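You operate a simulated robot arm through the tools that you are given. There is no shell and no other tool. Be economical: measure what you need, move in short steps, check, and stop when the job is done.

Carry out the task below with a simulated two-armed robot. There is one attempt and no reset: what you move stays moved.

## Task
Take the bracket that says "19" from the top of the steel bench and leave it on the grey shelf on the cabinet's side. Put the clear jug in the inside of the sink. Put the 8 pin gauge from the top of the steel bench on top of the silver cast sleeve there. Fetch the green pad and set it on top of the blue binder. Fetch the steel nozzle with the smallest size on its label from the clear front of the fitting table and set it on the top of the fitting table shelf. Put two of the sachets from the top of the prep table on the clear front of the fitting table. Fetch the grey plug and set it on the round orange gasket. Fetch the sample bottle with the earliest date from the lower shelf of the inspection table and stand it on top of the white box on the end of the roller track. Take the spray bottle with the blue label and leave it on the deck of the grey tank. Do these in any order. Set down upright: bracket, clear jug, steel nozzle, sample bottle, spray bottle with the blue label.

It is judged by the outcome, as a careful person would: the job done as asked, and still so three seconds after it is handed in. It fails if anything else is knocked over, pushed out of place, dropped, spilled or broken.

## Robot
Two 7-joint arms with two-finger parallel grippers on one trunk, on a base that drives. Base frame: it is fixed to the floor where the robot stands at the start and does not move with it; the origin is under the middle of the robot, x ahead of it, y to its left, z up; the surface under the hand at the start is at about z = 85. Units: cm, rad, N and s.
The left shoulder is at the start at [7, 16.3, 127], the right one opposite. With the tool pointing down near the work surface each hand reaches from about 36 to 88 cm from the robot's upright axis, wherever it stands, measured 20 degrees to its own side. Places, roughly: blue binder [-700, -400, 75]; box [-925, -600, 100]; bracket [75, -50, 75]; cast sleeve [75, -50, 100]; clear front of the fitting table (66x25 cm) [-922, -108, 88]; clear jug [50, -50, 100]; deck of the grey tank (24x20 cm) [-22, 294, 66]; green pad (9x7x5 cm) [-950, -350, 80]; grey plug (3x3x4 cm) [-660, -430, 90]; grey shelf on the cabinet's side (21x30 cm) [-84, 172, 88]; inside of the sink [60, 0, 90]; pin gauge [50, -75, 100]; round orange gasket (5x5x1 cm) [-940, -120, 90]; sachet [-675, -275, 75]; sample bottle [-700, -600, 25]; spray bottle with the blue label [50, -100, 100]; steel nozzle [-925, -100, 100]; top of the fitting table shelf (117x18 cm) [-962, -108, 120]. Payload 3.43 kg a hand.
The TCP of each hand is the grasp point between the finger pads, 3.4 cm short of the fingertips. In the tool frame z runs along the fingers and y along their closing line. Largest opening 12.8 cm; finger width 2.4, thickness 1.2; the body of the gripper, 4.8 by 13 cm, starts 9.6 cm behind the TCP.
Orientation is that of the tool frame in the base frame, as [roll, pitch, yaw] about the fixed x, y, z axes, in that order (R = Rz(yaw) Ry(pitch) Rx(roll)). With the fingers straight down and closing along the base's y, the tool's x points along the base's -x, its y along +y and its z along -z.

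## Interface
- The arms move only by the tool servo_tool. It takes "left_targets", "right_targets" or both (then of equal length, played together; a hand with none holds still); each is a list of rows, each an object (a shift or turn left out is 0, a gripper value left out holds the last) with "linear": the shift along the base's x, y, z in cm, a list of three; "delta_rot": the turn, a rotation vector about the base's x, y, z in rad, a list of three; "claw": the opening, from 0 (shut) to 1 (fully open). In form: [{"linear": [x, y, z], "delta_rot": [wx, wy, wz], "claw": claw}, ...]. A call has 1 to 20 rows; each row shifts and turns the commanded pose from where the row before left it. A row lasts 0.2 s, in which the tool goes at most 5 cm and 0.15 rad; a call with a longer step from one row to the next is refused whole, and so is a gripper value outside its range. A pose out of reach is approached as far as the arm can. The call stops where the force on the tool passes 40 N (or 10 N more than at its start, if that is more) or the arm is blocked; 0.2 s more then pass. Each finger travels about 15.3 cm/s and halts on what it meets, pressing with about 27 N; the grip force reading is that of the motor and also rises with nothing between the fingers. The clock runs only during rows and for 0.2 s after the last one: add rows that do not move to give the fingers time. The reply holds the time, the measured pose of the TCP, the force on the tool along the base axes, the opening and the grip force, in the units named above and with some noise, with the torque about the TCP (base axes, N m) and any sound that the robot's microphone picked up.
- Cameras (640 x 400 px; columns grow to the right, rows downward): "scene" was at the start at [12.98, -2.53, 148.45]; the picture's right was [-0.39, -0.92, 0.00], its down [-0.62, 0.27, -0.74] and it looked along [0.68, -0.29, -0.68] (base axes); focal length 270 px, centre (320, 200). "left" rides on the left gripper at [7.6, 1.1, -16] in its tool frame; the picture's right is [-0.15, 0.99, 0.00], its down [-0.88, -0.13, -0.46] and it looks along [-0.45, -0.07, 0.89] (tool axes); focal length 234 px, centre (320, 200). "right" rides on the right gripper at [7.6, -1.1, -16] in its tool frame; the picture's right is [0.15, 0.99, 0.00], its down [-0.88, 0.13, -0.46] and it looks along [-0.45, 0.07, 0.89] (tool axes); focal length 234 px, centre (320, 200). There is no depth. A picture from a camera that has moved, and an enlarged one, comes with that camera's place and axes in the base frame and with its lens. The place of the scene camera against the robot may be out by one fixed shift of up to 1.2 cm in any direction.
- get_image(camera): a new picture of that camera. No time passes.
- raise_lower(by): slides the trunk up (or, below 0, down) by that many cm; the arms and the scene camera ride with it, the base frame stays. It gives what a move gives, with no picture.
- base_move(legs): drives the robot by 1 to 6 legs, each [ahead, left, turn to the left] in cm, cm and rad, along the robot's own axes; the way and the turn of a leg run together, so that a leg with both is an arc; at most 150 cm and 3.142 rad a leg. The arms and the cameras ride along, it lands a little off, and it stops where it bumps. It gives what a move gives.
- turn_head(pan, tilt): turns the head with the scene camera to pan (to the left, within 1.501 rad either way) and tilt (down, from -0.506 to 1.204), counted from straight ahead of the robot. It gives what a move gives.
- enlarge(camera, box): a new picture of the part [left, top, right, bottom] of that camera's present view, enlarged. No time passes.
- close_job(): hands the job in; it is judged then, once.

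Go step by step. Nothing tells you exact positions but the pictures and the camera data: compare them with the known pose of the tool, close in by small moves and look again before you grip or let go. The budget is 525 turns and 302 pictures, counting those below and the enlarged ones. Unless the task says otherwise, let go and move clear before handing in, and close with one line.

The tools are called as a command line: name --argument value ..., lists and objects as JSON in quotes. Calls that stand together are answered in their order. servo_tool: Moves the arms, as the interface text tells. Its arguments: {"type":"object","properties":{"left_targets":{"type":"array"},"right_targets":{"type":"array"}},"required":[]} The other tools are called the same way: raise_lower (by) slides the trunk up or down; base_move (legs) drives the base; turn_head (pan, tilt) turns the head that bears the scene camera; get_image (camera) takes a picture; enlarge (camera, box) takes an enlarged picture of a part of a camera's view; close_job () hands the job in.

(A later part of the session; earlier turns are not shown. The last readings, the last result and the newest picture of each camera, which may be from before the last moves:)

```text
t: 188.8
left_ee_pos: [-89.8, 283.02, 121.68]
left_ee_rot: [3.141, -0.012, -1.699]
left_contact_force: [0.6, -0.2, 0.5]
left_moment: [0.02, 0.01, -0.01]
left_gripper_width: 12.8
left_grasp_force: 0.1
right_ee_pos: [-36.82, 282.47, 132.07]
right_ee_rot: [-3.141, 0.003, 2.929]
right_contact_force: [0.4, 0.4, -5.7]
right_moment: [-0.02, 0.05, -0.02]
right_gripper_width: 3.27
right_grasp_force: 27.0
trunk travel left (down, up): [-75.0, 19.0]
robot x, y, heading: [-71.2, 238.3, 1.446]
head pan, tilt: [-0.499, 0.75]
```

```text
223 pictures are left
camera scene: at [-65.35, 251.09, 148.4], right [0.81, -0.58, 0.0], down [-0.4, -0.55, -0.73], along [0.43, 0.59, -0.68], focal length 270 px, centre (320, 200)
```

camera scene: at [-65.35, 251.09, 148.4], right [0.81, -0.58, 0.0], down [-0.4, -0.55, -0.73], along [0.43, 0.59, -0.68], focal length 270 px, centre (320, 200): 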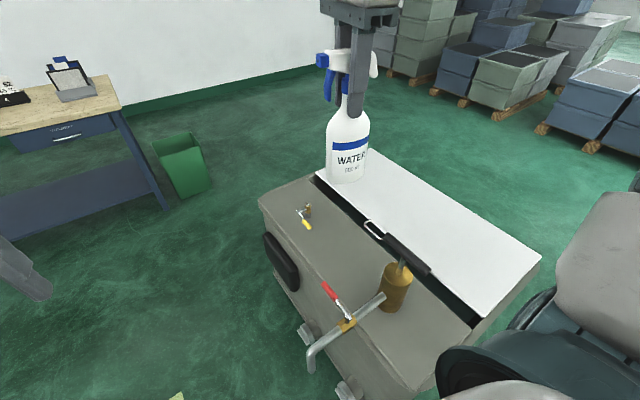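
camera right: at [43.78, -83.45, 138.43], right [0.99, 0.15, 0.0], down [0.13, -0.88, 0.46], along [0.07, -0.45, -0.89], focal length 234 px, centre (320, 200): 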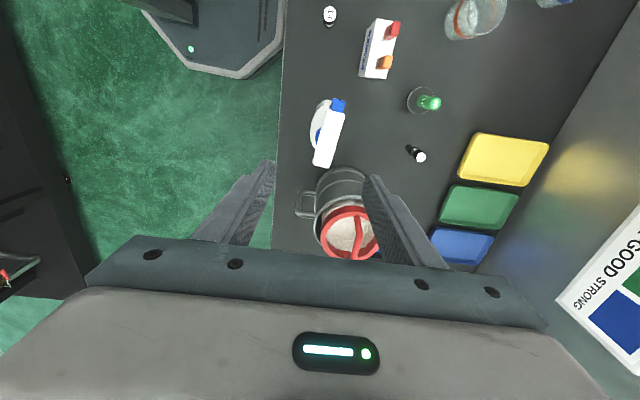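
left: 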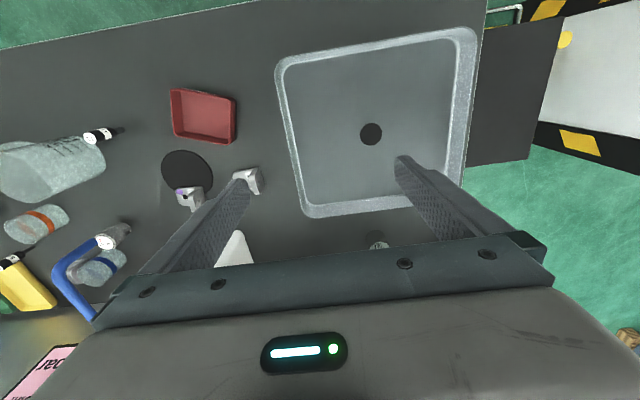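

I'll move the bottle over the free deck spot (-23.5, 297) at height, then lower the trunk.

servo_tool --right_targets '[{"linear": [2.7, 3, 0]}, {"linear": [2.7, 3, 0]}, {"linear": [2.7, 3, 0]}, {"linear": [2.7, 3, 0]}, {"linear": [2.5, 2.6, 0]}, {}]'

raise_lower --by -28

get_image --camera "scene"

get_image --camera "right"

```text
t: 190.2
left_ee_pos: [-89.81, 283.06, 121.78]
left_ee_rot: [3.141, -0.011, -1.701]
left_contact_force: [-0.7, 0.7, -0.6]
left_moment: [0.05, 0.02, -0.01]
left_gripper_width: 12.8
left_grasp_force: 0.0
right_ee_pos: [-23.31, 297.05, 132.34]
right_ee_rot: [3.141, 0.001, 2.928]
right_contact_force: [0.2, -0.3, -4.9]
right_moment: [0.02, 0.01, -0.01]
right_gripper_width: 3.24
right_grasp_force: 27.0
trunk travel left (down, up): [-75.0, 19.0]
robot x, y, heading: [-71.24, 238.61, 1.444]
head pan, tilt: [-0.499, 0.75]
```

```text
t: 193.0
left_ee_pos: [-89.77, 283.03, 93.7]
left_ee_rot: [3.139, -0.011, -1.701]
left_contact_force: [-1.2, 0.4, 0.6]
left_moment: [0.01, 0.02, 0.01]
left_gripper_width: 12.81
left_grasp_force: 0.0
right_ee_pos: [-23.38, 297.1, 104.06]
right_ee_rot: [-3.14, 0.002, 2.929]
right_contact_force: [-0.1, 0.7, -4.4]
right_moment: [0.05, 0.03, 0.0]
right_gripper_width: 3.29
right_grasp_force: 27.1
trunk travel left (down, up): [-47.0, 47.0]
robot x, y, heading: [-71.49, 238.71, 1.446]
head pan, tilt: [-0.499, 0.75]
```

```text
222 pictures are left
camera scene: at [-65.33, 251.05, 120.4], right [0.81, -0.58, 0.0], down [-0.4, -0.55, -0.73], along [0.43, 0.59, -0.68], focal length 270 px, centre (320, 200)
```

scene: 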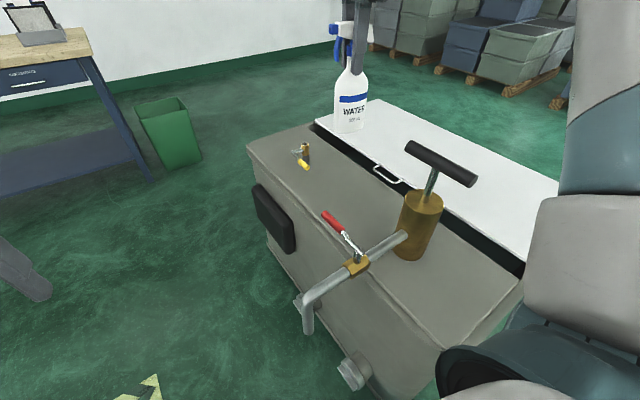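

```text
221 pictures are left
camera right: at [-31.13, 297.63, 120.03], right [0.07, 1.0, 0.0], down [0.89, -0.06, 0.46], along [0.46, -0.03, -0.89], focal length 234 px, centre (320, 200)
```

right: 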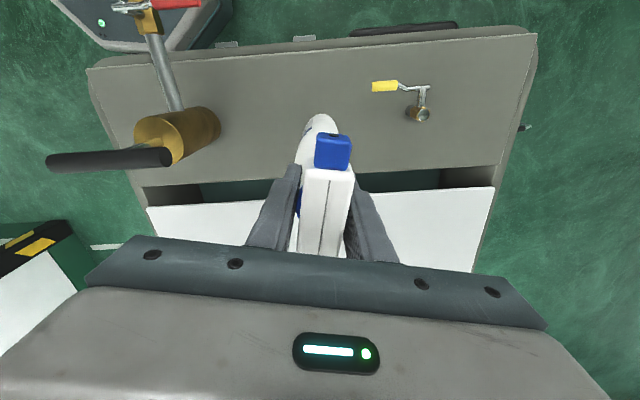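

The bottle is centred on the deck strip (x -37.7 to -9.4). I'll lower it toward the deck.

servo_tool --right_targets '[{"linear": [0, 0, -4]}, {"linear": [0, 0, -4]}, {"linear": [0, 0, -4]}, {"linear": [0, 0, -4]}, {"linear": [0, 0, -2.5]}, {}]'

get_image --camera "scene"

```text
t: 194.4
left_ee_pos: [-89.78, 283.04, 93.61]
left_ee_rot: [-3.141, -0.008, -1.701]
left_contact_force: [-0.2, -0.2, 0.0]
left_moment: [0.01, -0.01, 0.01]
left_gripper_width: 12.79
left_grasp_force: 0.0
right_ee_pos: [-23.54, 297.07, 85.38]
right_ee_rot: [-3.139, 0.002, 2.929]
right_contact_force: [-0.2, 0.6, -4.8]
right_moment: [0.01, 0.03, -0.01]
right_gripper_width: 3.27
right_grasp_force: 26.9
trunk travel left (down, up): [-47.0, 47.0]
robot x, y, heading: [-71.02, 238.63, 1.442]
head pan, tilt: [-0.499, 0.75]
```

```text
220 pictures are left
camera scene: at [-65.33, 251.05, 120.4], right [0.81, -0.58, 0.0], down [-0.4, -0.55, -0.73], along [0.43, 0.59, -0.68], focal length 270 px, centre (320, 200)
```

scene: 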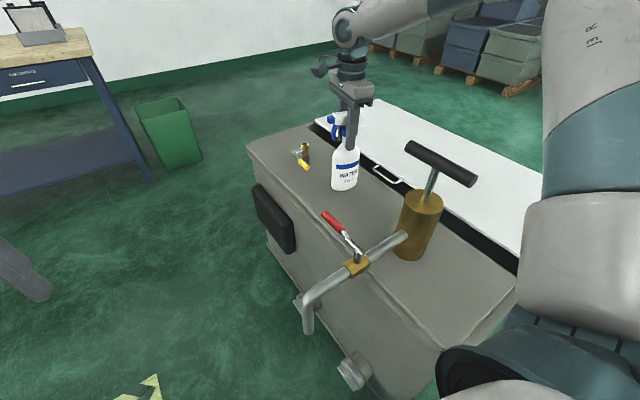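

Good position. Lower slowly until contact.

servo_tool --right_targets '[{"linear": [0, 0, -1]}, {"linear": [0, 0, -0.6]}, {"linear": [0, 0, -0.4]}, {"linear": [0, 0, -0.3]}, {}]'

```text
t: 195.6
left_ee_pos: [-89.89, 283.08, 93.75]
left_ee_rot: [3.141, -0.012, -1.7]
left_contact_force: [-1.0, -0.2, -0.1]
left_moment: [0.0, 0.03, 0.02]
left_gripper_width: 12.81
left_grasp_force: 0.0
right_ee_pos: [-23.48, 297.01, 83.3]
right_ee_rot: [-3.139, 0.003, 2.928]
right_contact_force: [-0.4, 0.0, -4.8]
right_moment: [-0.01, 0.0, 0.0]
right_gripper_width: 3.26
right_grasp_force: 27.0
trunk travel left (down, up): [-47.0, 47.0]
robot x, y, heading: [-70.82, 238.52, 1.45]
head pan, tilt: [-0.499, 0.75]
```

servo_tool --right_targets '[{"linear": [0, 0, -0.4]}, {"linear": [0, 0, -0.3]}, {"linear": [0, 0, -0.2]}, {}]'

```text
t: 196.6
left_ee_pos: [-89.9, 282.92, 93.74]
left_ee_rot: [-3.141, -0.009, -1.7]
left_contact_force: [-0.3, -0.2, 0.2]
left_moment: [-0.02, 0.01, 0.0]
left_gripper_width: 12.78
left_grasp_force: 0.1
right_ee_pos: [-23.53, 297.04, 82.73]
right_ee_rot: [3.138, 0.002, 2.927]
right_contact_force: [3.6, 2.2, 23.8]
right_moment: [0.02, -0.07, -0.01]
right_gripper_width: 3.29
right_grasp_force: 26.7
trunk travel left (down, up): [-47.0, 47.0]
robot x, y, heading: [-70.82, 238.65, 1.445]
head pan, tilt: [-0.499, 0.75]
```

On the deck. Ease off, open, rise straight up.

servo_tool --right_targets '[{"linear": [0, 0, 0.2]}, {"claw": 0.4}, {"claw": 0.55}, {}, {"linear": [0, 0, 2]}, {"linear": [0, 0, 4]}, {"linear": [0, 0, 4]}, {"linear": [0, 0, 4]}, {"linear": [0, 0, 4]}]'

get_image --camera "scene"

```text
t: 198.6
left_ee_pos: [-89.83, 282.99, 93.7]
left_ee_rot: [3.141, -0.012, -1.699]
left_contact_force: [0.4, -0.6, 0.5]
left_moment: [0.01, -0.04, 0.0]
left_gripper_width: 12.78
left_grasp_force: 0.1
right_ee_pos: [-23.38, 296.93, 100.68]
right_ee_rot: [-3.141, 0.001, 2.928]
right_contact_force: [0.7, -0.4, -0.2]
right_moment: [0.01, 0.0, 0.0]
right_gripper_width: 7.02
right_grasp_force: 0.1
trunk travel left (down, up): [-47.0, 47.0]
robot x, y, heading: [-70.99, 238.84, 1.445]
head pan, tilt: [-0.499, 0.75]
```

```text
219 pictures are left
camera scene: at [-65.42, 250.97, 120.41], right [0.81, -0.58, 0.0], down [-0.4, -0.55, -0.73], along [0.43, 0.59, -0.68], focal length 270 px, centre (320, 200)
```

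scene: 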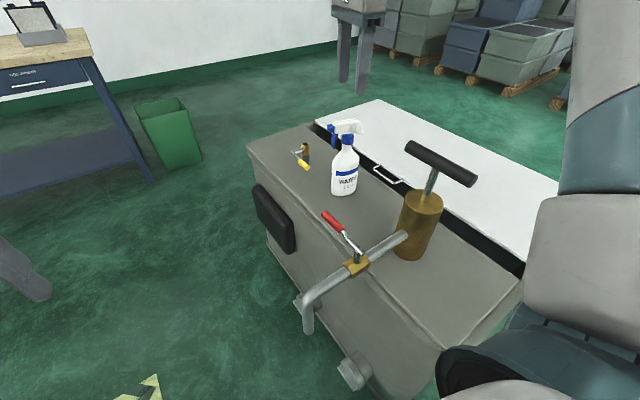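

Spray bottle stands on the deck. Now the far area to the west: raise the trunk, retract the arm and look around.

raise_lower --by 28

servo_tool --right_targets '[{"linear": [-1.5, -4, 0]}, {"linear": [-1.5, -4, 0]}, {"linear": [-1.5, -4, 0]}, {"linear": [-1.5, -4, 0]}, {"linear": [-1.5, -2, 0]}, {}]'

turn_head --pan 1.5 --tilt 0.15

get_image --camera "scene"

```text
t: 201.4
left_ee_pos: [-89.76, 283.11, 121.6]
left_ee_rot: [-3.141, -0.011, -1.7]
left_contact_force: [0.7, -0.3, 0.4]
left_moment: [-0.04, -0.02, 0.01]
left_gripper_width: 12.78
left_grasp_force: 0.1
right_ee_pos: [-23.3, 297.02, 128.55]
right_ee_rot: [-3.14, 0.001, 2.926]
right_contact_force: [-0.2, -0.2, 1.0]
right_moment: [0.01, 0.03, 0.03]
right_gripper_width: 7.03
right_grasp_force: 0.1
trunk travel left (down, up): [-75.0, 19.0]
robot x, y, heading: [-71.34, 238.85, 1.442]
head pan, tilt: [-0.499, 0.75]
```

```text
t: 202.8
left_ee_pos: [-89.81, 283.13, 121.59]
left_ee_rot: [-3.142, -0.012, -1.7]
left_contact_force: [0.4, -0.4, -0.6]
left_moment: [-0.02, 0.04, 0.0]
left_gripper_width: 12.76
left_grasp_force: 0.0
right_ee_pos: [-30.69, 279.24, 128.71]
right_ee_rot: [-3.14, 0.001, 2.926]
right_contact_force: [0.1, -1.2, -0.8]
right_moment: [-0.02, -0.02, -0.02]
right_gripper_width: 7.05
right_grasp_force: 0.1
trunk travel left (down, up): [-75.0, 19.0]
robot x, y, heading: [-70.81, 238.53, 1.444]
head pan, tilt: [-0.499, 0.75]
```

```text
t: 204.8
left_ee_pos: [-89.8, 282.97, 121.74]
left_ee_rot: [3.141, -0.01, -1.7]
left_contact_force: [-0.5, 0.5, 0.5]
left_moment: [-0.01, -0.01, -0.01]
left_gripper_width: 12.81
left_grasp_force: 0.1
right_ee_pos: [-30.77, 279.12, 128.8]
right_ee_rot: [-3.139, 0.002, 2.927]
right_contact_force: [-0.2, 0.9, 0.6]
right_moment: [0.02, -0.04, -0.03]
right_gripper_width: 7.04
right_grasp_force: 0.1
trunk travel left (down, up): [-75.0, 19.0]
robot x, y, heading: [-71.13, 238.77, 1.447]
head pan, tilt: [1.499, 0.15]
```

```text
218 pictures are left
camera scene: at [-79.3, 246.11, 153.84], right [0.2, 0.98, 0.0], down [0.15, -0.03, -0.99], along [-0.97, 0.19, -0.15], focal length 270 px, centre (320, 200)
```

scene: 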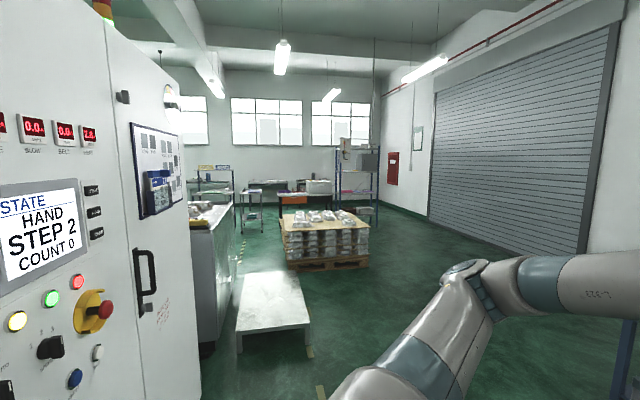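

From here the west passage is cluttered and my targets lie further south. I'll return down the aisle and look west from there.

base_move --legs '[[-40, -36, 0], [-1, -25, 0], [0, 0, 1.7], [0, 133, 0], [0, 133, 0]]'

turn_head --pan 0.6 --tilt 0.2

get_image --camera "scene"

```text
t: 225.8
left_ee_pos: [-50.67, -97.99, 121.75]
left_ee_rot: [3.139, -0.011, 0.025]
left_contact_force: [0.6, -0.1, 0.0]
left_moment: [0.01, 0.03, 0.0]
left_gripper_width: 12.81
left_grasp_force: 0.1
right_ee_pos: [-55.94, -39.03, 128.66]
right_ee_rot: [-3.14, 0.0, -1.633]
right_contact_force: [0.1, -0.3, 0.4]
right_moment: [0.01, -0.02, -0.04]
right_gripper_width: 7.03
right_grasp_force: 0.0
trunk travel left (down, up): [-75.0, 19.0]
robot x, y, heading: [-9.34, -72.8, -3.116]
head pan, tilt: [1.499, 0.15]
```

```text
t: 227.0
left_ee_pos: [-50.83, -98.02, 121.76]
left_ee_rot: [3.141, -0.011, 0.024]
left_contact_force: [-0.2, 0.1, -0.2]
left_moment: [0.01, 0.01, -0.02]
left_gripper_width: 12.79
left_grasp_force: 0.1
right_ee_pos: [-55.87, -39.03, 128.64]
right_ee_rot: [-3.141, 0.001, -1.632]
right_contact_force: [0.0, 0.2, -0.1]
right_moment: [0.01, 0.0, -0.02]
right_gripper_width: 7.04
right_grasp_force: 0.1
trunk travel left (down, up): [-75.0, 19.0]
robot x, y, heading: [-9.44, -72.88, -3.118]
head pan, tilt: [0.6, 0.201]
```

```text
217 pictures are left
camera scene: at [-21.94, -77.67, 153.37], right [-0.59, 0.81, 0.0], down [0.16, 0.12, -0.98], along [-0.79, -0.58, -0.2], focal length 270 px, centre (320, 200)
```

scene: 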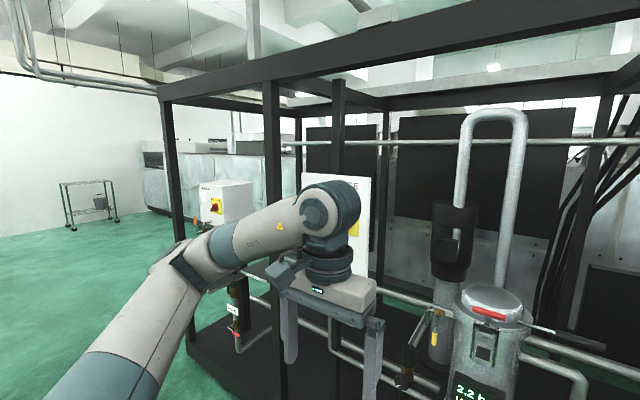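

The machine's end is near; there's open floor to the left (south). I'll look further left.

turn_head --pan 1.3 --tilt 0.2

get_image --camera "scene"

```text
t: 228.1
left_ee_pos: [-50.88, -98.12, 121.77]
left_ee_rot: [3.142, -0.011, 0.025]
left_contact_force: [-0.4, 0.6, -0.1]
left_moment: [-0.01, -0.02, -0.03]
left_gripper_width: 12.81
left_grasp_force: 0.0
right_ee_pos: [-55.83, -38.95, 128.64]
right_ee_rot: [-3.14, 0.003, -1.631]
right_contact_force: [0.5, -0.8, -0.2]
right_moment: [-0.02, 0.0, 0.01]
right_gripper_width: 7.04
right_grasp_force: 0.1
trunk travel left (down, up): [-75.0, 19.0]
robot x, y, heading: [-9.8, -72.51, -3.114]
head pan, tilt: [1.3, 0.201]
```

```text
216 pictures are left
camera scene: at [-16.65, -81.22, 153.37], right [-0.97, 0.24, 0.0], down [0.05, 0.19, -0.98], along [-0.24, -0.95, -0.2], focal length 270 px, centre (320, 200)
```

scene: 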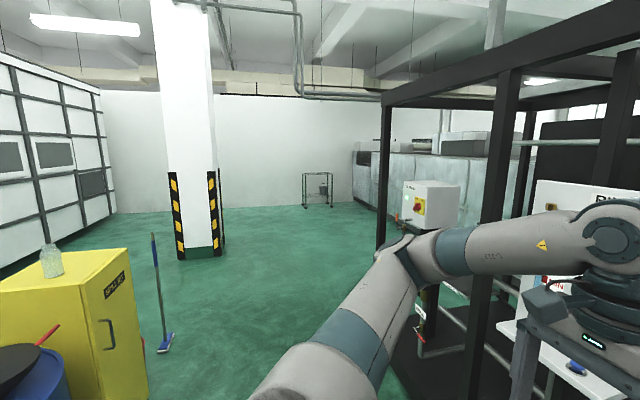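

A long machine line blocks the way west here, so the north passage is the route. I'll go back up and into the gap by the tank.

base_move --legs '[[-3, -133, 0], [0, -131, 0], [0, 0, -1.72], [1, 27, 0], [40, 33, 0]]'

turn_head --pan 1.2 --tilt 0.35

get_image --camera "scene"

```text
t: 249.0
left_ee_pos: [-94.48, 275.04, 121.75]
left_ee_rot: [3.141, -0.01, -1.635]
left_contact_force: [0.7, 0.1, -0.7]
left_moment: [0.01, -0.02, -0.01]
left_gripper_width: 12.8
left_grasp_force: 0.1
right_ee_pos: [-35.3, 274.98, 128.8]
right_ee_rot: [3.141, 0.001, 2.99]
right_contact_force: [-0.2, 0.3, 0.1]
right_moment: [0.01, 0.03, 0.0]
right_gripper_width: 7.06
right_grasp_force: 0.0
trunk travel left (down, up): [-75.0, 19.0]
robot x, y, heading: [-72.94, 232.22, 1.508]
head pan, tilt: [1.3, 0.201]
```

```text
t: 249.7
left_ee_pos: [-94.49, 275.04, 121.74]
left_ee_rot: [3.142, -0.01, -1.635]
left_contact_force: [0.2, 0.4, -0.1]
left_moment: [-0.01, 0.03, 0.02]
left_gripper_width: 12.81
left_grasp_force: 0.0
right_ee_pos: [-35.35, 274.99, 128.67]
right_ee_rot: [-3.141, 0.001, 2.991]
right_contact_force: [-0.1, -0.3, -1.0]
right_moment: [-0.02, 0.01, 0.03]
right_gripper_width: 7.04
right_grasp_force: 0.0
trunk travel left (down, up): [-75.0, 19.0]
robot x, y, heading: [-72.94, 231.77, 1.503]
head pan, tilt: [1.201, 0.351]
```

```text
215 pictures are left
camera scene: at [-80.95, 241.66, 151.97], right [0.42, 0.91, 0.0], down [0.31, -0.14, -0.94], along [-0.85, 0.39, -0.34], focal length 270 px, centre (320, 200)
```

scene: 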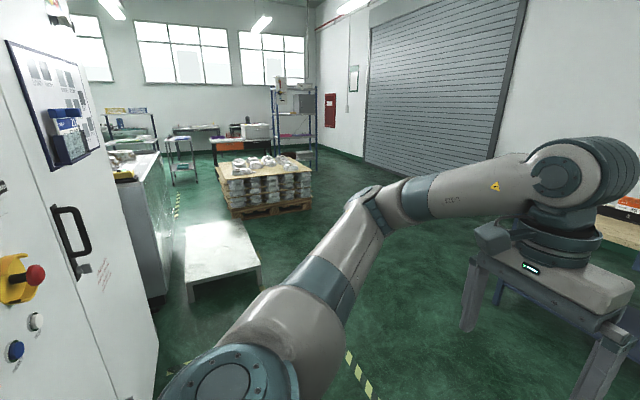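

Route: around the white step (y≈310), then between the pallet and the white cabinet. I'll drive facing +y, sidestepping west.

base_move --legs '[[0, 0, 0.06], [45, 48, 0], [34, 60, 0], [0, 100, 0], [0, 97, 0]]'

turn_head --pan 1.45 --tilt 0.35

get_image --camera "scene"

```text
t: 264.2
left_ee_pos: [-344.13, 348.92, 121.83]
left_ee_rot: [3.135, -0.01, -1.55]
left_contact_force: [0.0, 0.7, 0.1]
left_moment: [-0.03, -0.01, 0.01]
left_gripper_width: 12.82
left_grasp_force: 0.1
right_ee_pos: [-285.28, 354.18, 128.5]
right_ee_rot: [-3.14, -0.008, 3.079]
right_contact_force: [-0.4, -0.8, -0.2]
right_moment: [-0.02, 0.0, 0.04]
right_gripper_width: 7.04
right_grasp_force: 0.0
trunk travel left (down, up): [-75.0, 19.0]
robot x, y, heading: [-319.44, 307.66, 1.596]
head pan, tilt: [1.201, 0.351]
stopped in leg 5: the robot was blocked; the commanded pose is now the measured one
```

```text
t: 265.0
left_ee_pos: [-345.2, 348.79, 121.68]
left_ee_rot: [-3.138, -0.01, -1.546]
left_contact_force: [-0.5, 0.0, -0.4]
left_moment: [-0.03, -0.05, 0.04]
left_gripper_width: 12.81
left_grasp_force: 0.0
right_ee_pos: [-286.38, 354.11, 128.76]
right_ee_rot: [-3.141, 0.005, 3.079]
right_contact_force: [-1.0, 0.2, -0.1]
right_moment: [0.02, -0.04, -0.01]
right_gripper_width: 7.03
right_grasp_force: 0.1
trunk travel left (down, up): [-75.0, 19.0]
robot x, y, heading: [-319.23, 307.82, 1.598]
head pan, tilt: [1.45, 0.351]
```

```text
214 pictures are left
camera scene: at [-329.22, 314.39, 151.94], right [0.09, 1.0, 0.0], down [0.35, -0.03, -0.94], along [-0.93, 0.09, -0.35], focal length 270 px, centre (320, 200)
```

scene: 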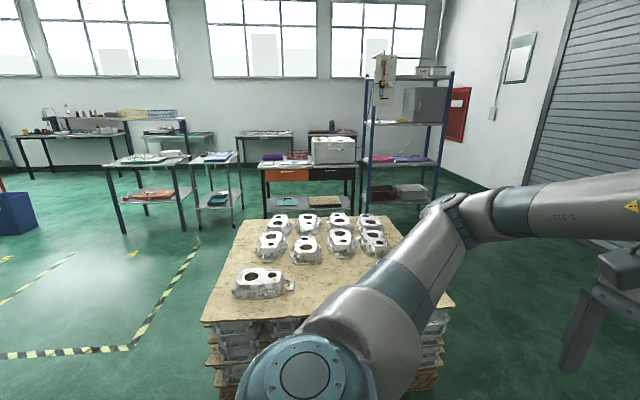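

Something blocked the base near x = -319. I'll look down to the left.

turn_head --pan 1.5 --tilt 1.0

get_image --camera "scene"

```text
t: 266.0
left_ee_pos: [-344.75, 348.77, 121.68]
left_ee_rot: [-3.142, -0.01, -1.549]
left_contact_force: [0.3, -0.9, 0.0]
left_moment: [0.01, 0.0, 0.01]
left_gripper_width: 12.82
left_grasp_force: 0.1
right_ee_pos: [-285.96, 354.04, 128.56]
right_ee_rot: [-3.14, -0.001, 3.081]
right_contact_force: [-0.1, 0.5, 0.1]
right_moment: [0.0, 0.01, -0.02]
right_gripper_width: 7.05
right_grasp_force: 0.0
trunk travel left (down, up): [-75.0, 19.0]
robot x, y, heading: [-319.57, 307.49, 1.6]
head pan, tilt: [1.499, 1.0]
```

```text
213 pictures are left
camera scene: at [-326.44, 313.86, 146.5], right [0.04, 1.0, 0.0], down [0.84, -0.04, -0.54], along [-0.54, 0.02, -0.84], focal length 270 px, centre (320, 200)
```

scene: 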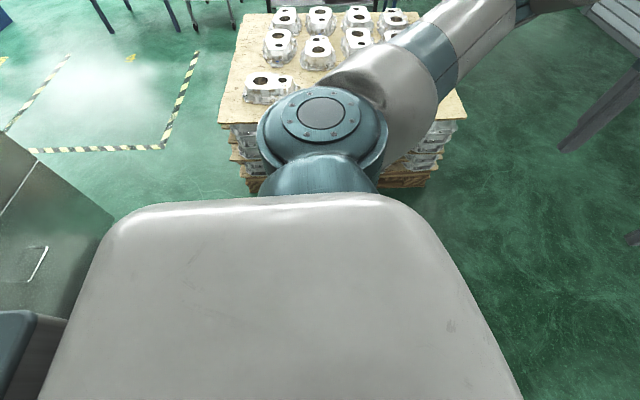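

I was probably rubbing the white step behind me. I'll move ahead 14 cm, then left past it, and check again.

base_move --legs '[[14, 0, -0.03], [0, 60, 0]]'

turn_head --pan 1.5 --tilt 0.8

get_image --camera "scene"

```text
t: 270.4
left_ee_pos: [-403.93, 364.06, 121.71]
left_ee_rot: [3.139, -0.012, -1.583]
left_contact_force: [-0.2, 0.1, -0.3]
left_moment: [-0.01, -0.02, 0.02]
left_gripper_width: 12.78
left_grasp_force: 0.1
right_ee_pos: [-344.99, 367.2, 128.59]
right_ee_rot: [-3.139, -0.002, 3.046]
right_contact_force: [-0.3, -0.1, -0.3]
right_moment: [0.0, 0.03, 0.0]
right_gripper_width: 7.04
right_grasp_force: 0.0
trunk travel left (down, up): [-75.0, 19.0]
robot x, y, heading: [-380.21, 322.19, 1.558]
head pan, tilt: [1.499, 1.0]
```

```text
t: 271.1
left_ee_pos: [-404.11, 364.1, 121.78]
left_ee_rot: [3.142, -0.01, -1.583]
left_contact_force: [0.5, 0.3, -0.2]
left_moment: [0.02, 0.03, 0.01]
left_gripper_width: 12.81
left_grasp_force: 0.1
right_ee_pos: [-345.07, 367.16, 128.68]
right_ee_rot: [-3.141, -0.001, 3.044]
right_contact_force: [1.1, -0.6, -0.5]
right_moment: [0.03, 0.0, -0.02]
right_gripper_width: 7.05
right_grasp_force: 0.1
trunk travel left (down, up): [-75.0, 19.0]
robot x, y, heading: [-380.67, 322.32, 1.561]
head pan, tilt: [1.499, 0.799]
```

```text
212 pictures are left
camera scene: at [-388.21, 328.57, 148.0], right [0.08, 1.0, 0.0], down [0.72, -0.06, -0.7], along [-0.69, 0.05, -0.72], focal length 270 px, centre (320, 200)
```

scene: 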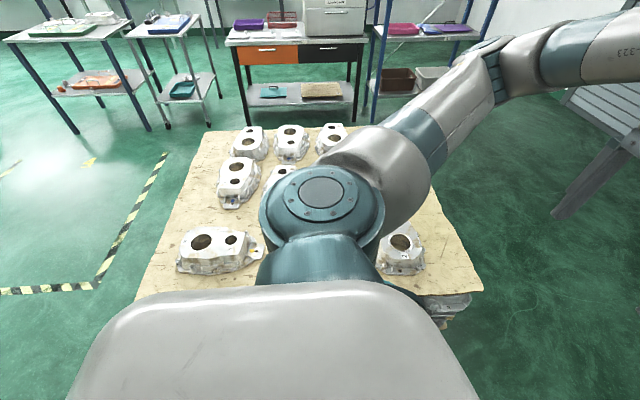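

Past the step. I'll reverse 80 cm (toward -y) and look at the gap beside the pallet.

base_move --legs '[[-80, 0, 0]]'

turn_head --pan 1.5 --tilt 0.9

get_image --camera "scene"

```text
t: 272.8
left_ee_pos: [-404.22, 349.87, 121.71]
left_ee_rot: [-3.142, -0.012, -1.587]
left_contact_force: [0.2, 0.2, 0.4]
left_moment: [0.01, 0.01, 0.02]
left_gripper_width: 12.79
left_grasp_force: 0.1
right_ee_pos: [-345.11, 352.94, 128.65]
right_ee_rot: [-3.137, 0.001, 3.043]
right_contact_force: [0.3, -0.7, -0.1]
right_moment: [0.0, -0.01, -0.01]
right_gripper_width: 7.06
right_grasp_force: 0.0
trunk travel left (down, up): [-75.0, 19.0]
robot x, y, heading: [-380.75, 307.97, 1.564]
head pan, tilt: [1.499, 0.799]
stopped in leg 1: the robot was blocked; the commanded pose is now the measured one
```

```text
t: 273.4
left_ee_pos: [-404.09, 349.65, 121.81]
left_ee_rot: [-3.141, -0.009, -1.586]
left_contact_force: [0.4, -0.5, 0.5]
left_moment: [0.06, 0.02, -0.01]
left_gripper_width: 12.81
left_grasp_force: 0.1
right_ee_pos: [-345.11, 352.57, 128.73]
right_ee_rot: [-3.141, 0.0, 3.042]
right_contact_force: [-0.4, 0.5, 0.1]
right_moment: [0.04, 0.0, -0.01]
right_gripper_width: 7.05
right_grasp_force: 0.0
trunk travel left (down, up): [-75.0, 19.0]
robot x, y, heading: [-380.29, 307.83, 1.562]
head pan, tilt: [1.499, 0.901]
```

```text
211 pictures are left
camera scene: at [-387.75, 313.91, 147.23], right [0.08, 1.0, 0.0], down [0.78, -0.06, -0.62], along [-0.62, 0.05, -0.78], focal length 270 px, centre (320, 200)
```

scene: 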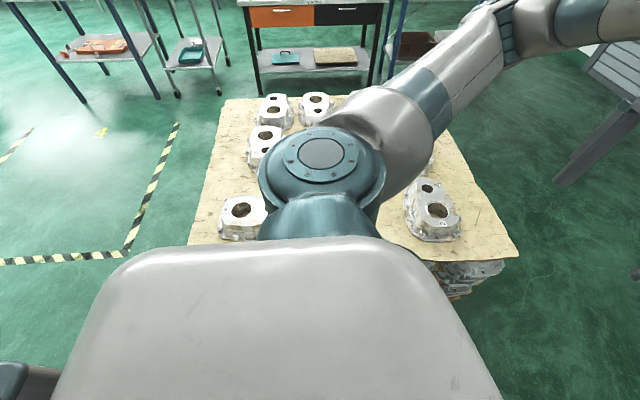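

The step runs right up close to the pallet, so I must pass the pallet's far side: forward to y≈432, turn to face +x, back up west, then sidestep south between pallet and tables.

base_move --legs '[[124, 0, 0], [0, 0, -1.56], [-100, 0, 0], [-106, 0, 0]]'

turn_head --pan -1.2 --tilt 0.7

get_image --camera "scene"

```text
t: 293.4
left_ee_pos: [-546.1, 449.25, 121.57]
left_ee_rot: [3.141, -0.008, -3.115]
left_contact_force: [0.0, -0.1, -0.1]
left_moment: [0.0, 0.0, -0.03]
left_gripper_width: 12.76
left_grasp_force: 0.0
right_ee_pos: [-540.77, 390.42, 128.63]
right_ee_rot: [-3.138, 0.001, 1.512]
right_contact_force: [-0.2, 0.7, 0.1]
right_moment: [0.02, 0.0, 0.01]
right_gripper_width: 7.05
right_grasp_force: 0.1
trunk travel left (down, up): [-75.0, 19.0]
robot x, y, heading: [-587.55, 423.91, 0.036]
head pan, tilt: [1.499, 0.901]
```

```text
t: 295.8
left_ee_pos: [-546.13, 449.31, 121.75]
left_ee_rot: [-3.141, -0.011, -3.116]
left_contact_force: [0.1, -0.5, 0.3]
left_moment: [-0.01, 0.04, 0.03]
left_gripper_width: 12.8
left_grasp_force: 0.1
right_ee_pos: [-540.78, 390.45, 128.63]
right_ee_rot: [-3.139, 0.0, 1.513]
right_contact_force: [0.0, 1.0, -0.1]
right_moment: [0.0, 0.02, 0.01]
right_gripper_width: 7.04
right_grasp_force: 0.0
trunk travel left (down, up): [-75.0, 19.0]
robot x, y, heading: [-587.1, 423.81, 0.03]
head pan, tilt: [-1.201, 0.7]
```

```text
210 pictures are left
camera scene: at [-578.53, 417.06, 148.83], right [-0.92, -0.39, 0.0], down [-0.25, 0.59, -0.76], along [0.3, -0.7, -0.64], focal length 270 px, centre (320, 200)
```

scene: 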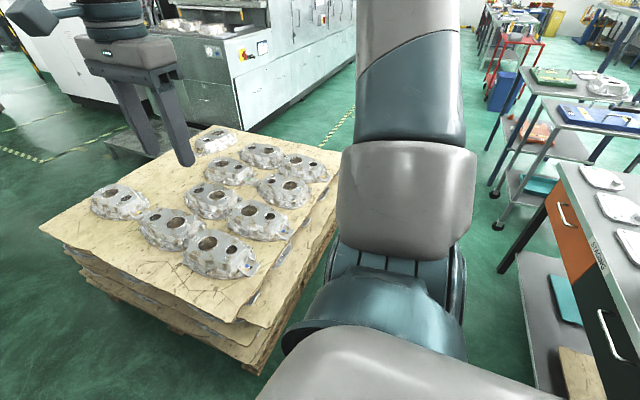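

The corridor south is clear (about x -533 to -625), leading to a long aisle. I'll sidestep right (south).

base_move --legs '[[8, 0, -0.03], [0, -130, 0], [0, -130, 0]]'

turn_head --pan -1.5 --tilt 0.45

get_image --camera "scene"

```text
t: 309.1
left_ee_pos: [-533.55, 189.32, 121.63]
left_ee_rot: [-3.141, -0.009, -3.103]
left_contact_force: [0.1, 0.4, 0.7]
left_moment: [0.03, -0.02, 0.01]
left_gripper_width: 12.78
left_grasp_force: 0.1
right_ee_pos: [-527.42, 130.51, 128.64]
right_ee_rot: [-3.139, 0.001, 1.523]
right_contact_force: [0.1, 0.6, 0.0]
right_moment: [-0.02, 0.0, -0.01]
right_gripper_width: 7.03
right_grasp_force: 0.1
trunk travel left (down, up): [-75.0, 19.0]
robot x, y, heading: [-574.24, 163.69, 0.045]
head pan, tilt: [-1.201, 0.7]
```

```text
t: 309.9
left_ee_pos: [-533.49, 189.33, 121.74]
left_ee_rot: [-3.141, -0.011, -3.102]
left_contact_force: [0.9, -0.7, -0.5]
left_moment: [-0.03, -0.01, -0.01]
left_gripper_width: 12.81
left_grasp_force: 0.1
right_ee_pos: [-527.56, 130.48, 128.64]
right_ee_rot: [-3.14, 0.001, 1.526]
right_contact_force: [-0.1, 1.2, 0.6]
right_moment: [0.01, 0.01, -0.02]
right_gripper_width: 7.04
right_grasp_force: 0.1
trunk travel left (down, up): [-75.0, 19.0]
robot x, y, heading: [-574.54, 163.51, 0.051]
head pan, tilt: [-1.499, 0.45]
```

```text
209 pictures are left
camera scene: at [-567.9, 155.28, 151.04], right [-0.99, -0.12, 0.0], down [-0.05, 0.43, -0.9], along [0.1, -0.89, -0.44], focal length 270 px, centre (320, 200)
```

scene: 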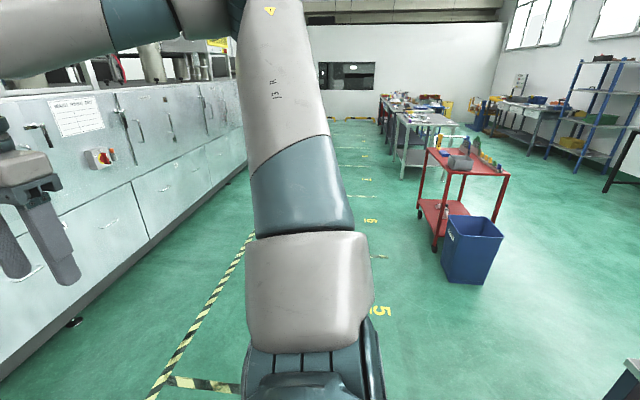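

A wide aisle leads south with the work tables on its west side. I'll move south a bit, turn to face west and sidestep toward the prep table.

base_move --legs '[[0, -80, 0], [5, 0, 1.55], [0, 0, 1.55], [0, 140, 0], [0, 120, 0]]'

turn_head --pan 0.2 --tilt 0.45

get_image --camera "scene"

```text
t: 334.0
left_ee_pos: [-602.65, -195.71, 121.66]
left_ee_rot: [-3.14, -0.011, 0.024]
left_contact_force: [-0.2, 0.6, 0.5]
left_moment: [0.03, 0.02, 0.0]
left_gripper_width: 12.82
left_grasp_force: 0.1
right_ee_pos: [-607.87, -137.01, 128.62]
right_ee_rot: [-3.14, -0.001, -1.633]
right_contact_force: [0.5, -0.5, 0.0]
right_moment: [0.06, 0.02, 0.02]
right_gripper_width: 7.06
right_grasp_force: 0.0
trunk travel left (down, up): [-75.0, 19.0]
robot x, y, heading: [-561.55, -170.64, -3.11]
head pan, tilt: [-1.499, 0.45]
```

```text
t: 335.7
left_ee_pos: [-602.72, -195.96, 121.81]
left_ee_rot: [3.14, -0.01, 0.025]
left_contact_force: [-0.1, 0.3, -0.1]
left_moment: [0.0, 0.03, -0.04]
left_gripper_width: 12.79
left_grasp_force: 0.1
right_ee_pos: [-607.95, -136.98, 128.66]
right_ee_rot: [-3.141, 0.001, -1.632]
right_contact_force: [0.1, -0.4, 0.3]
right_moment: [0.0, 0.01, 0.0]
right_gripper_width: 7.02
right_grasp_force: 0.0
trunk travel left (down, up): [-75.0, 19.0]
robot x, y, heading: [-561.57, -170.76, -3.11]
head pan, tilt: [0.201, 0.45]
```

```text
208 pictures are left
camera scene: at [-575.3, -172.13, 151.05], right [-0.23, 0.97, 0.0], down [0.42, 0.1, -0.9], along [-0.88, -0.21, -0.44], focal length 270 px, centre (320, 200)
```

scene: 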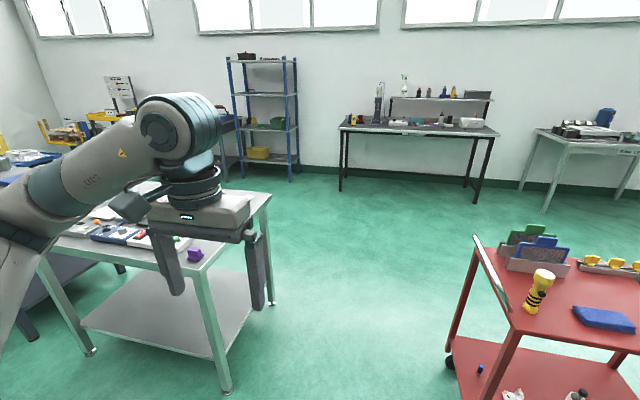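

The fitting table with its shelf is visible to the west; the prep table is at left. I'll sidestep further south and look at the prep table.

base_move --legs '[[12, 115, -0.03]]'

turn_head --pan 0.0 --tilt 0.75

get_image --camera "scene"

```text
t: 341.6
left_ee_pos: [-611.85, -309.25, 121.73]
left_ee_rot: [3.141, -0.011, 0.016]
left_contact_force: [-0.1, 0.5, -0.4]
left_moment: [0.05, -0.04, -0.02]
left_gripper_width: 12.79
left_grasp_force: 0.0
right_ee_pos: [-616.52, -250.41, 128.61]
right_ee_rot: [-3.139, -0.001, -1.638]
right_contact_force: [0.0, 0.2, -0.1]
right_moment: [-0.01, -0.03, -0.03]
right_gripper_width: 7.02
right_grasp_force: 0.0
trunk travel left (down, up): [-75.0, 19.0]
robot x, y, heading: [-570.8, -284.81, -3.119]
head pan, tilt: [0.201, 0.45]
```

```text
t: 342.4
left_ee_pos: [-611.74, -309.48, 121.65]
left_ee_rot: [-3.141, -0.011, 0.016]
left_contact_force: [0.1, 0.0, -0.3]
left_moment: [0.0, 0.02, 0.0]
left_gripper_width: 12.79
left_grasp_force: 0.0
right_ee_pos: [-616.47, -250.44, 128.67]
right_ee_rot: [-3.139, 0.0, -1.641]
right_contact_force: [0.1, -0.5, -0.2]
right_moment: [0.01, -0.01, -0.03]
right_gripper_width: 7.04
right_grasp_force: 0.0
trunk travel left (down, up): [-75.0, 19.0]
robot x, y, heading: [-570.45, -284.42, -3.118]
head pan, tilt: [0.0, 0.75]
```

```text
207 pictures are left
camera scene: at [-583.47, -284.09, 148.41], right [-0.02, 1.0, 0.0], down [0.68, 0.02, -0.73], along [-0.73, -0.02, -0.68], focal length 270 px, centre (320, 200)
```

scene: 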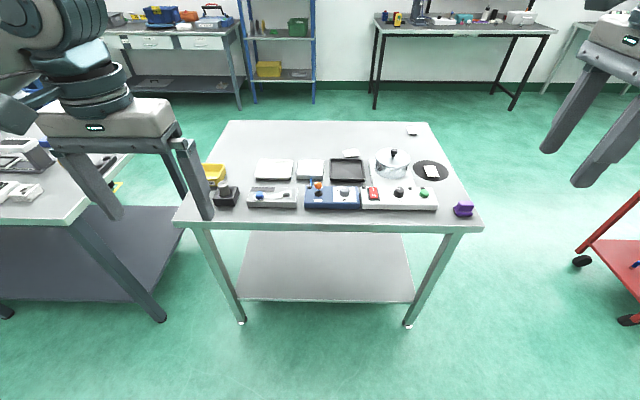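

enlarge --camera "scene" --box '[180, 110, 490, 240]'

enlarge --camera "scene" --box '[320, 110, 480, 220]'

```text
2.06 times, centred on (335, 175) of scene
camera zoom: at [-583.47, -284.09, 148.41], right [-0.02, 1.0, 0.0], down [0.68, 0.02, -0.73], along [-0.73, -0.02, -0.68], focal length 556 px, centre (289, 252)
```

zoom: 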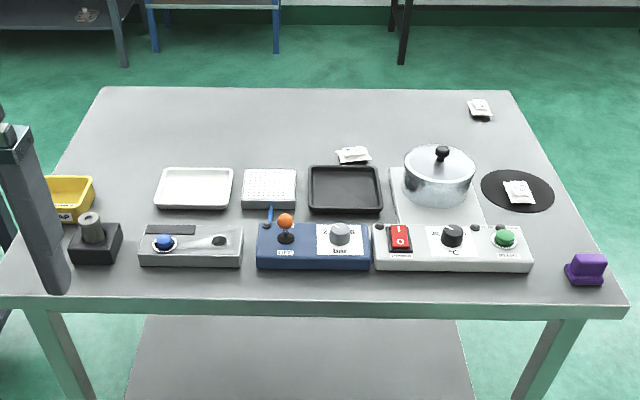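

```text
3.64 times, centred on (400, 165) of scene
camera zoom: at [-583.47, -284.09, 148.41], right [-0.02, 1.0, 0.0], down [0.68, 0.02, -0.73], along [-0.73, -0.02, -0.68], focal length 980 px, centre (29, 327)
```

zoom: 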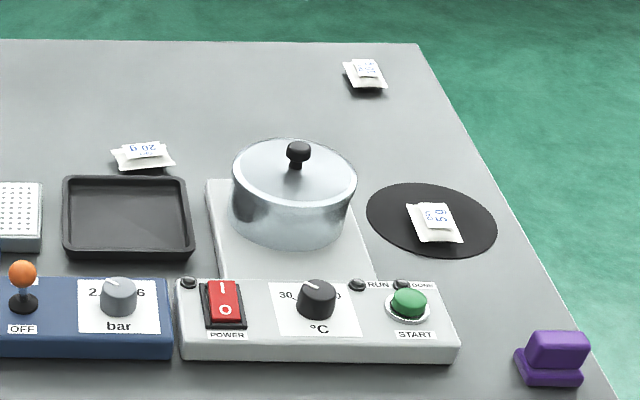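

Three sachets lie on the prep table: one on the black disc, one at the rear right corner, one behind the tray. I'll approach from the table's right (north) side, entering between the table and the red cart, then face south.

base_move --legs '[[0, -106, -0.02], [60, 0, 0]]'

turn_head --pan 0.0 --tilt 0.8

get_image --camera "scene"

```text
t: 350.9
left_ee_pos: [-674.32, -201.63, 121.74]
left_ee_rot: [-3.14, -0.011, 0.001]
left_contact_force: [0.6, 0.0, 0.5]
left_moment: [-0.01, 0.0, -0.01]
left_gripper_width: 12.8
left_grasp_force: 0.0
right_ee_pos: [-678.13, -142.61, 128.66]
right_ee_rot: [-3.14, 0.001, -1.655]
right_contact_force: [0.5, 0.1, 0.0]
right_moment: [-0.04, 0.02, -0.02]
right_gripper_width: 7.04
right_grasp_force: 0.0
trunk travel left (down, up): [-75.0, 19.0]
robot x, y, heading: [-632.75, -177.19, -3.136]
head pan, tilt: [0.0, 0.75]
```

```text
t: 351.5
left_ee_pos: [-674.49, -201.58, 121.6]
left_ee_rot: [3.141, -0.01, 0.0]
left_contact_force: [-0.1, -1.0, 0.1]
left_moment: [-0.01, 0.02, 0.0]
left_gripper_width: 12.79
left_grasp_force: 0.1
right_ee_pos: [-678.3, -142.68, 128.49]
right_ee_rot: [-3.139, 0.0, -1.654]
right_contact_force: [-0.5, 0.8, 0.8]
right_moment: [-0.01, 0.0, -0.01]
right_gripper_width: 7.04
right_grasp_force: 0.1
trunk travel left (down, up): [-75.0, 19.0]
robot x, y, heading: [-632.59, -177.58, -3.139]
head pan, tilt: [0.0, 0.799]
```

```text
204 pictures are left
camera scene: at [-645.56, -176.71, 148.0], right [-0.01, 1.0, 0.0], down [0.72, 0.0, -0.7], along [-0.7, 0.0, -0.72], focal length 270 px, centre (320, 200)
```

scene: 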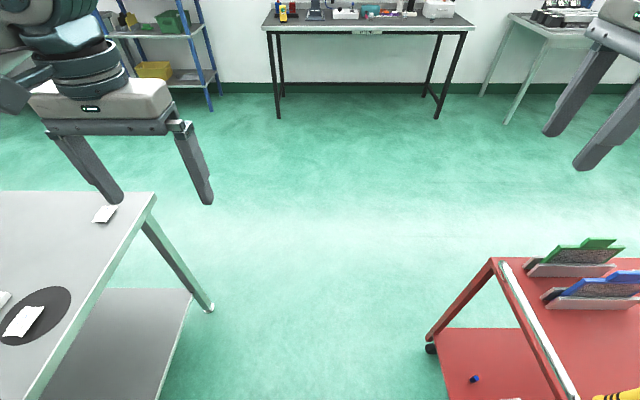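

Clear on both sides. I'll go ahead another 60 cm and turn left to face the table.

base_move --legs '[[60, 0, 0], [0, 0, 1.57]]'

turn_head --pan 0.0 --tilt 0.9

get_image --camera "scene"

```text
t: 358.8
left_ee_pos: [-667.88, -218.81, 121.77]
left_ee_rot: [3.14, -0.011, 1.596]
left_contact_force: [0.4, -0.6, 0.5]
left_moment: [-0.02, -0.01, -0.01]
left_gripper_width: 12.81
left_grasp_force: 0.1
right_ee_pos: [-726.72, -224.26, 128.56]
right_ee_rot: [-3.139, 0.0, -0.059]
right_contact_force: [-0.3, 0.0, 0.7]
right_moment: [-0.03, -0.01, 0.0]
right_gripper_width: 7.04
right_grasp_force: 0.1
trunk travel left (down, up): [-75.0, 19.0]
robot x, y, heading: [-693.45, -177.75, -1.538]
head pan, tilt: [0.0, 0.799]
```

```text
t: 359.5
left_ee_pos: [-667.8, -218.82, 121.76]
left_ee_rot: [3.141, -0.011, 1.594]
left_contact_force: [0.3, -0.8, -0.2]
left_moment: [-0.02, 0.01, -0.01]
left_gripper_width: 12.78
left_grasp_force: 0.1
right_ee_pos: [-726.72, -224.05, 128.62]
right_ee_rot: [-3.14, -0.001, -0.06]
right_contact_force: [-0.1, 0.5, -0.3]
right_moment: [0.01, 0.01, 0.01]
right_gripper_width: 7.03
right_grasp_force: 0.0
trunk travel left (down, up): [-75.0, 19.0]
robot x, y, heading: [-693.38, -177.82, -1.537]
head pan, tilt: [0.0, 0.901]
```

```text
203 pictures are left
camera scene: at [-692.41, -189.6, 147.22], right [-1.0, -0.03, 0.0], down [-0.02, 0.78, -0.62], along [0.02, -0.62, -0.78], focal length 270 px, centre (320, 200)
```

scene: 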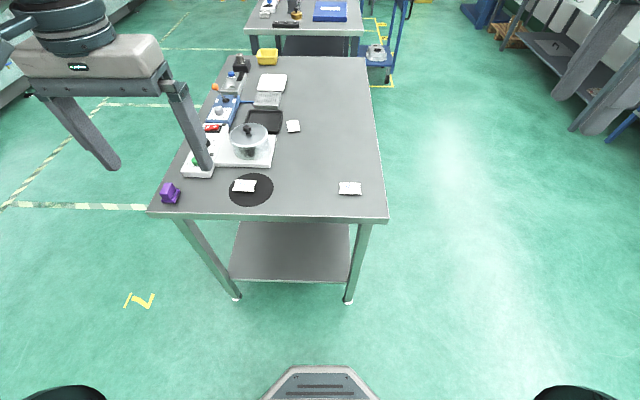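

The table top is nearer z≈85. Sachets: disc one at (-668, -243), corner one at (-699.7, -243). I'll shift right 8 cm, lower the trunk, and take the disc one with the left hand.

base_move --legs '[[0, -9, -0.03]]'

raise_lower --by -15

servo_tool --left_targets '[{"linear": [2, -4, 0], "claw": 0.8}, {"linear": [2, -4, 0]}, {"linear": [2, -3, 0]}, {"linear": [2, -3, 0]}, {}]'

get_image --camera "left"

```text
t: 360.6
left_ee_pos: [-677.75, -219.75, 121.69]
left_ee_rot: [-3.139, -0.009, 1.567]
left_contact_force: [-0.3, 0.4, -0.5]
left_moment: [0.0, 0.02, -0.05]
left_gripper_width: 12.81
left_grasp_force: 0.1
right_ee_pos: [-736.71, -223.35, 128.83]
right_ee_rot: [-3.139, 0.002, -0.088]
right_contact_force: [0.2, 0.4, 0.1]
right_moment: [0.03, 0.03, 0.02]
right_gripper_width: 7.03
right_grasp_force: 0.1
trunk travel left (down, up): [-75.0, 19.0]
robot x, y, heading: [-702.27, -178.0, -1.571]
head pan, tilt: [0.0, 0.901]
```

```text
t: 362.4
left_ee_pos: [-678.02, -219.64, 106.75]
left_ee_rot: [3.142, -0.011, 1.564]
left_contact_force: [-0.2, 0.1, -0.5]
left_moment: [0.01, 0.0, -0.02]
left_gripper_width: 12.81
left_grasp_force: 0.0
right_ee_pos: [-736.94, -223.28, 113.58]
right_ee_rot: [-3.141, 0.0, -0.089]
right_contact_force: [-0.8, 0.7, -0.1]
right_moment: [0.0, 0.05, 0.01]
right_gripper_width: 7.05
right_grasp_force: 0.1
trunk travel left (down, up): [-60.0, 34.0]
robot x, y, heading: [-702.14, -177.67, -1.564]
head pan, tilt: [0.0, 0.901]
```

```text
t: 363.6
left_ee_pos: [-670.08, -233.68, 106.78]
left_ee_rot: [3.14, -0.01, 1.565]
left_contact_force: [-0.4, 1.0, 0.3]
left_moment: [-0.05, -0.04, 0.02]
left_gripper_width: 10.25
left_grasp_force: 0.0
right_ee_pos: [-736.93, -223.23, 113.52]
right_ee_rot: [-3.14, -0.001, -0.089]
right_contact_force: [0.0, 0.3, 0.1]
right_moment: [-0.01, -0.01, 0.01]
right_gripper_width: 7.05
right_grasp_force: 0.0
trunk travel left (down, up): [-60.0, 34.0]
robot x, y, heading: [-701.81, -177.92, -1.57]
head pan, tilt: [0.0, 0.901]
```

```text
202 pictures are left
camera left: at [-668.97, -226.26, 122.94], right [0.99, -0.15, 0.0], down [-0.14, -0.88, 0.45], along [-0.07, -0.44, -0.89], focal length 234 px, centre (320, 200)
```

left: 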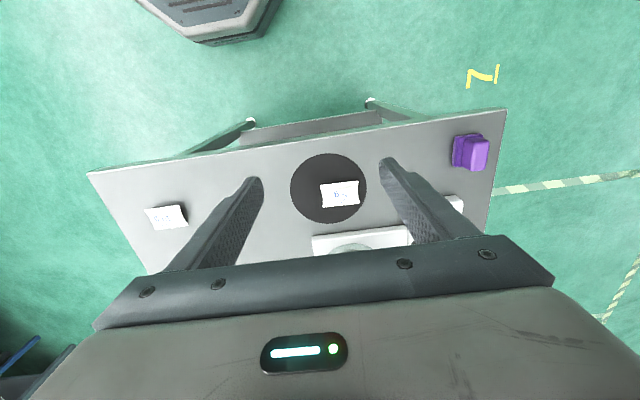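

Sachet at (-668.2, -243.9), about 6.7 × 4.6 cm, well aligned. Move over it and descend.

servo_tool --left_targets '[{"linear": [1, -3.5, -1]}, {"linear": [0.9, -3.5, -1]}, {"linear": [0, -3.2, -2]}, {"linear": [0, 0, -4]}, {"linear": [0, 0, -4]}, {}]'

get_image --camera "left"

```text
t: 364.9
left_ee_pos: [-668.17, -244.11, 94.74]
left_ee_rot: [3.14, -0.01, 1.564]
left_contact_force: [0.6, -1.0, -0.4]
left_moment: [0.02, 0.02, -0.03]
left_gripper_width: 10.24
left_grasp_force: 0.1
right_ee_pos: [-736.96, -223.21, 113.52]
right_ee_rot: [-3.14, -0.001, -0.09]
right_contact_force: [-0.7, -0.4, 0.8]
right_moment: [-0.03, 0.04, 0.0]
right_gripper_width: 7.05
right_grasp_force: 0.1
trunk travel left (down, up): [-60.0, 34.0]
robot x, y, heading: [-702.14, -177.93, -1.571]
head pan, tilt: [0.0, 0.901]
```

```text
201 pictures are left
camera left: at [-667.1, -236.68, 110.82], right [0.99, -0.15, 0.0], down [-0.13, -0.88, 0.45], along [-0.07, -0.44, -0.89], focal length 234 px, centre (320, 200)
```

left: 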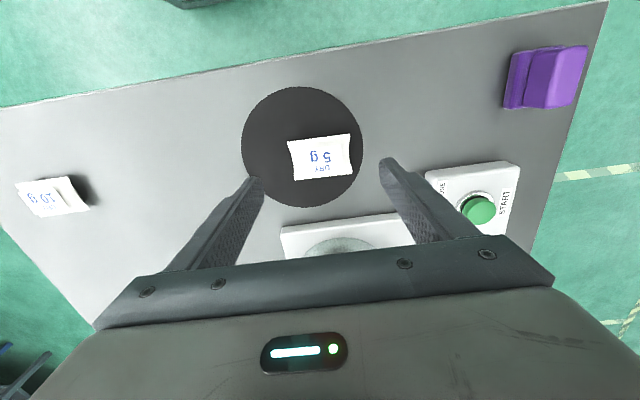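

Aligned. Descend to just above the surface, feeling for contact.

servo_tool --left_targets '[{"linear": [0, 0, -3]}, {"linear": [0, 0, -1.5]}, {"linear": [0, 0, -0.5]}, {"linear": [0, 0, -0.4]}, {}]'

```text
t: 366.1
left_ee_pos: [-668.08, -243.86, 89.21]
left_ee_rot: [-3.141, -0.01, 1.565]
left_contact_force: [-0.3, 0.3, 0.1]
left_moment: [0.01, 0.03, 0.01]
left_gripper_width: 10.23
left_grasp_force: 0.2
right_ee_pos: [-736.94, -223.25, 113.7]
right_ee_rot: [-3.139, -0.001, -0.09]
right_contact_force: [0.0, -0.9, 0.1]
right_moment: [0.01, 0.04, -0.03]
right_gripper_width: 7.04
right_grasp_force: 0.1
trunk travel left (down, up): [-60.0, 34.0]
robot x, y, heading: [-702.24, -178.04, -1.57]
head pan, tilt: [0.0, 0.901]
```

servo_tool --left_targets '[{"linear": [0, 0, -0.3]}, {"linear": [0, 0, -0.2]}, {}]'

enlarge --camera "left" --box '[220, 100, 420, 260]'

```text
t: 366.9
left_ee_pos: [-667.96, -243.93, 88.75]
left_ee_rot: [-3.141, -0.011, 1.566]
left_contact_force: [0.3, 0.0, -0.2]
left_moment: [0.02, 0.01, 0.01]
left_gripper_width: 10.22
left_grasp_force: 0.1
right_ee_pos: [-736.91, -223.29, 113.58]
right_ee_rot: [-3.14, 0.0, -0.09]
right_contact_force: [-0.1, -0.4, 0.1]
right_moment: [-0.01, 0.01, -0.04]
right_gripper_width: 7.03
right_grasp_force: 0.1
trunk travel left (down, up): [-60.0, 34.0]
robot x, y, heading: [-701.98, -178.33, -1.57]
head pan, tilt: [0.0, 0.901]
```

```text
2.50 times, centred on (320, 180) of left
camera zoom: at [-667.0, -236.53, 104.81], right [0.99, -0.15, 0.0], down [-0.13, -0.88, 0.45], along [-0.07, -0.44, -0.89], focal length 585 px, centre (320, 250)
```

zoom: 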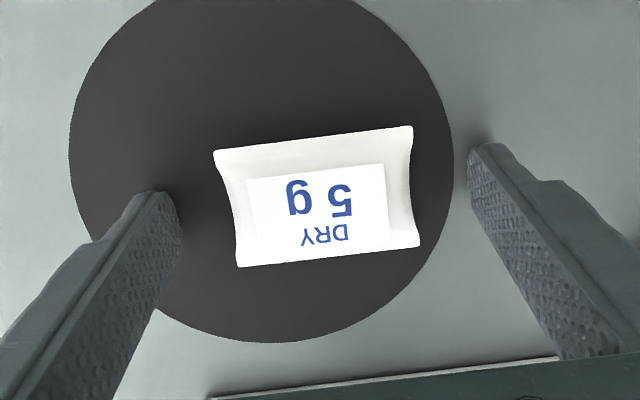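

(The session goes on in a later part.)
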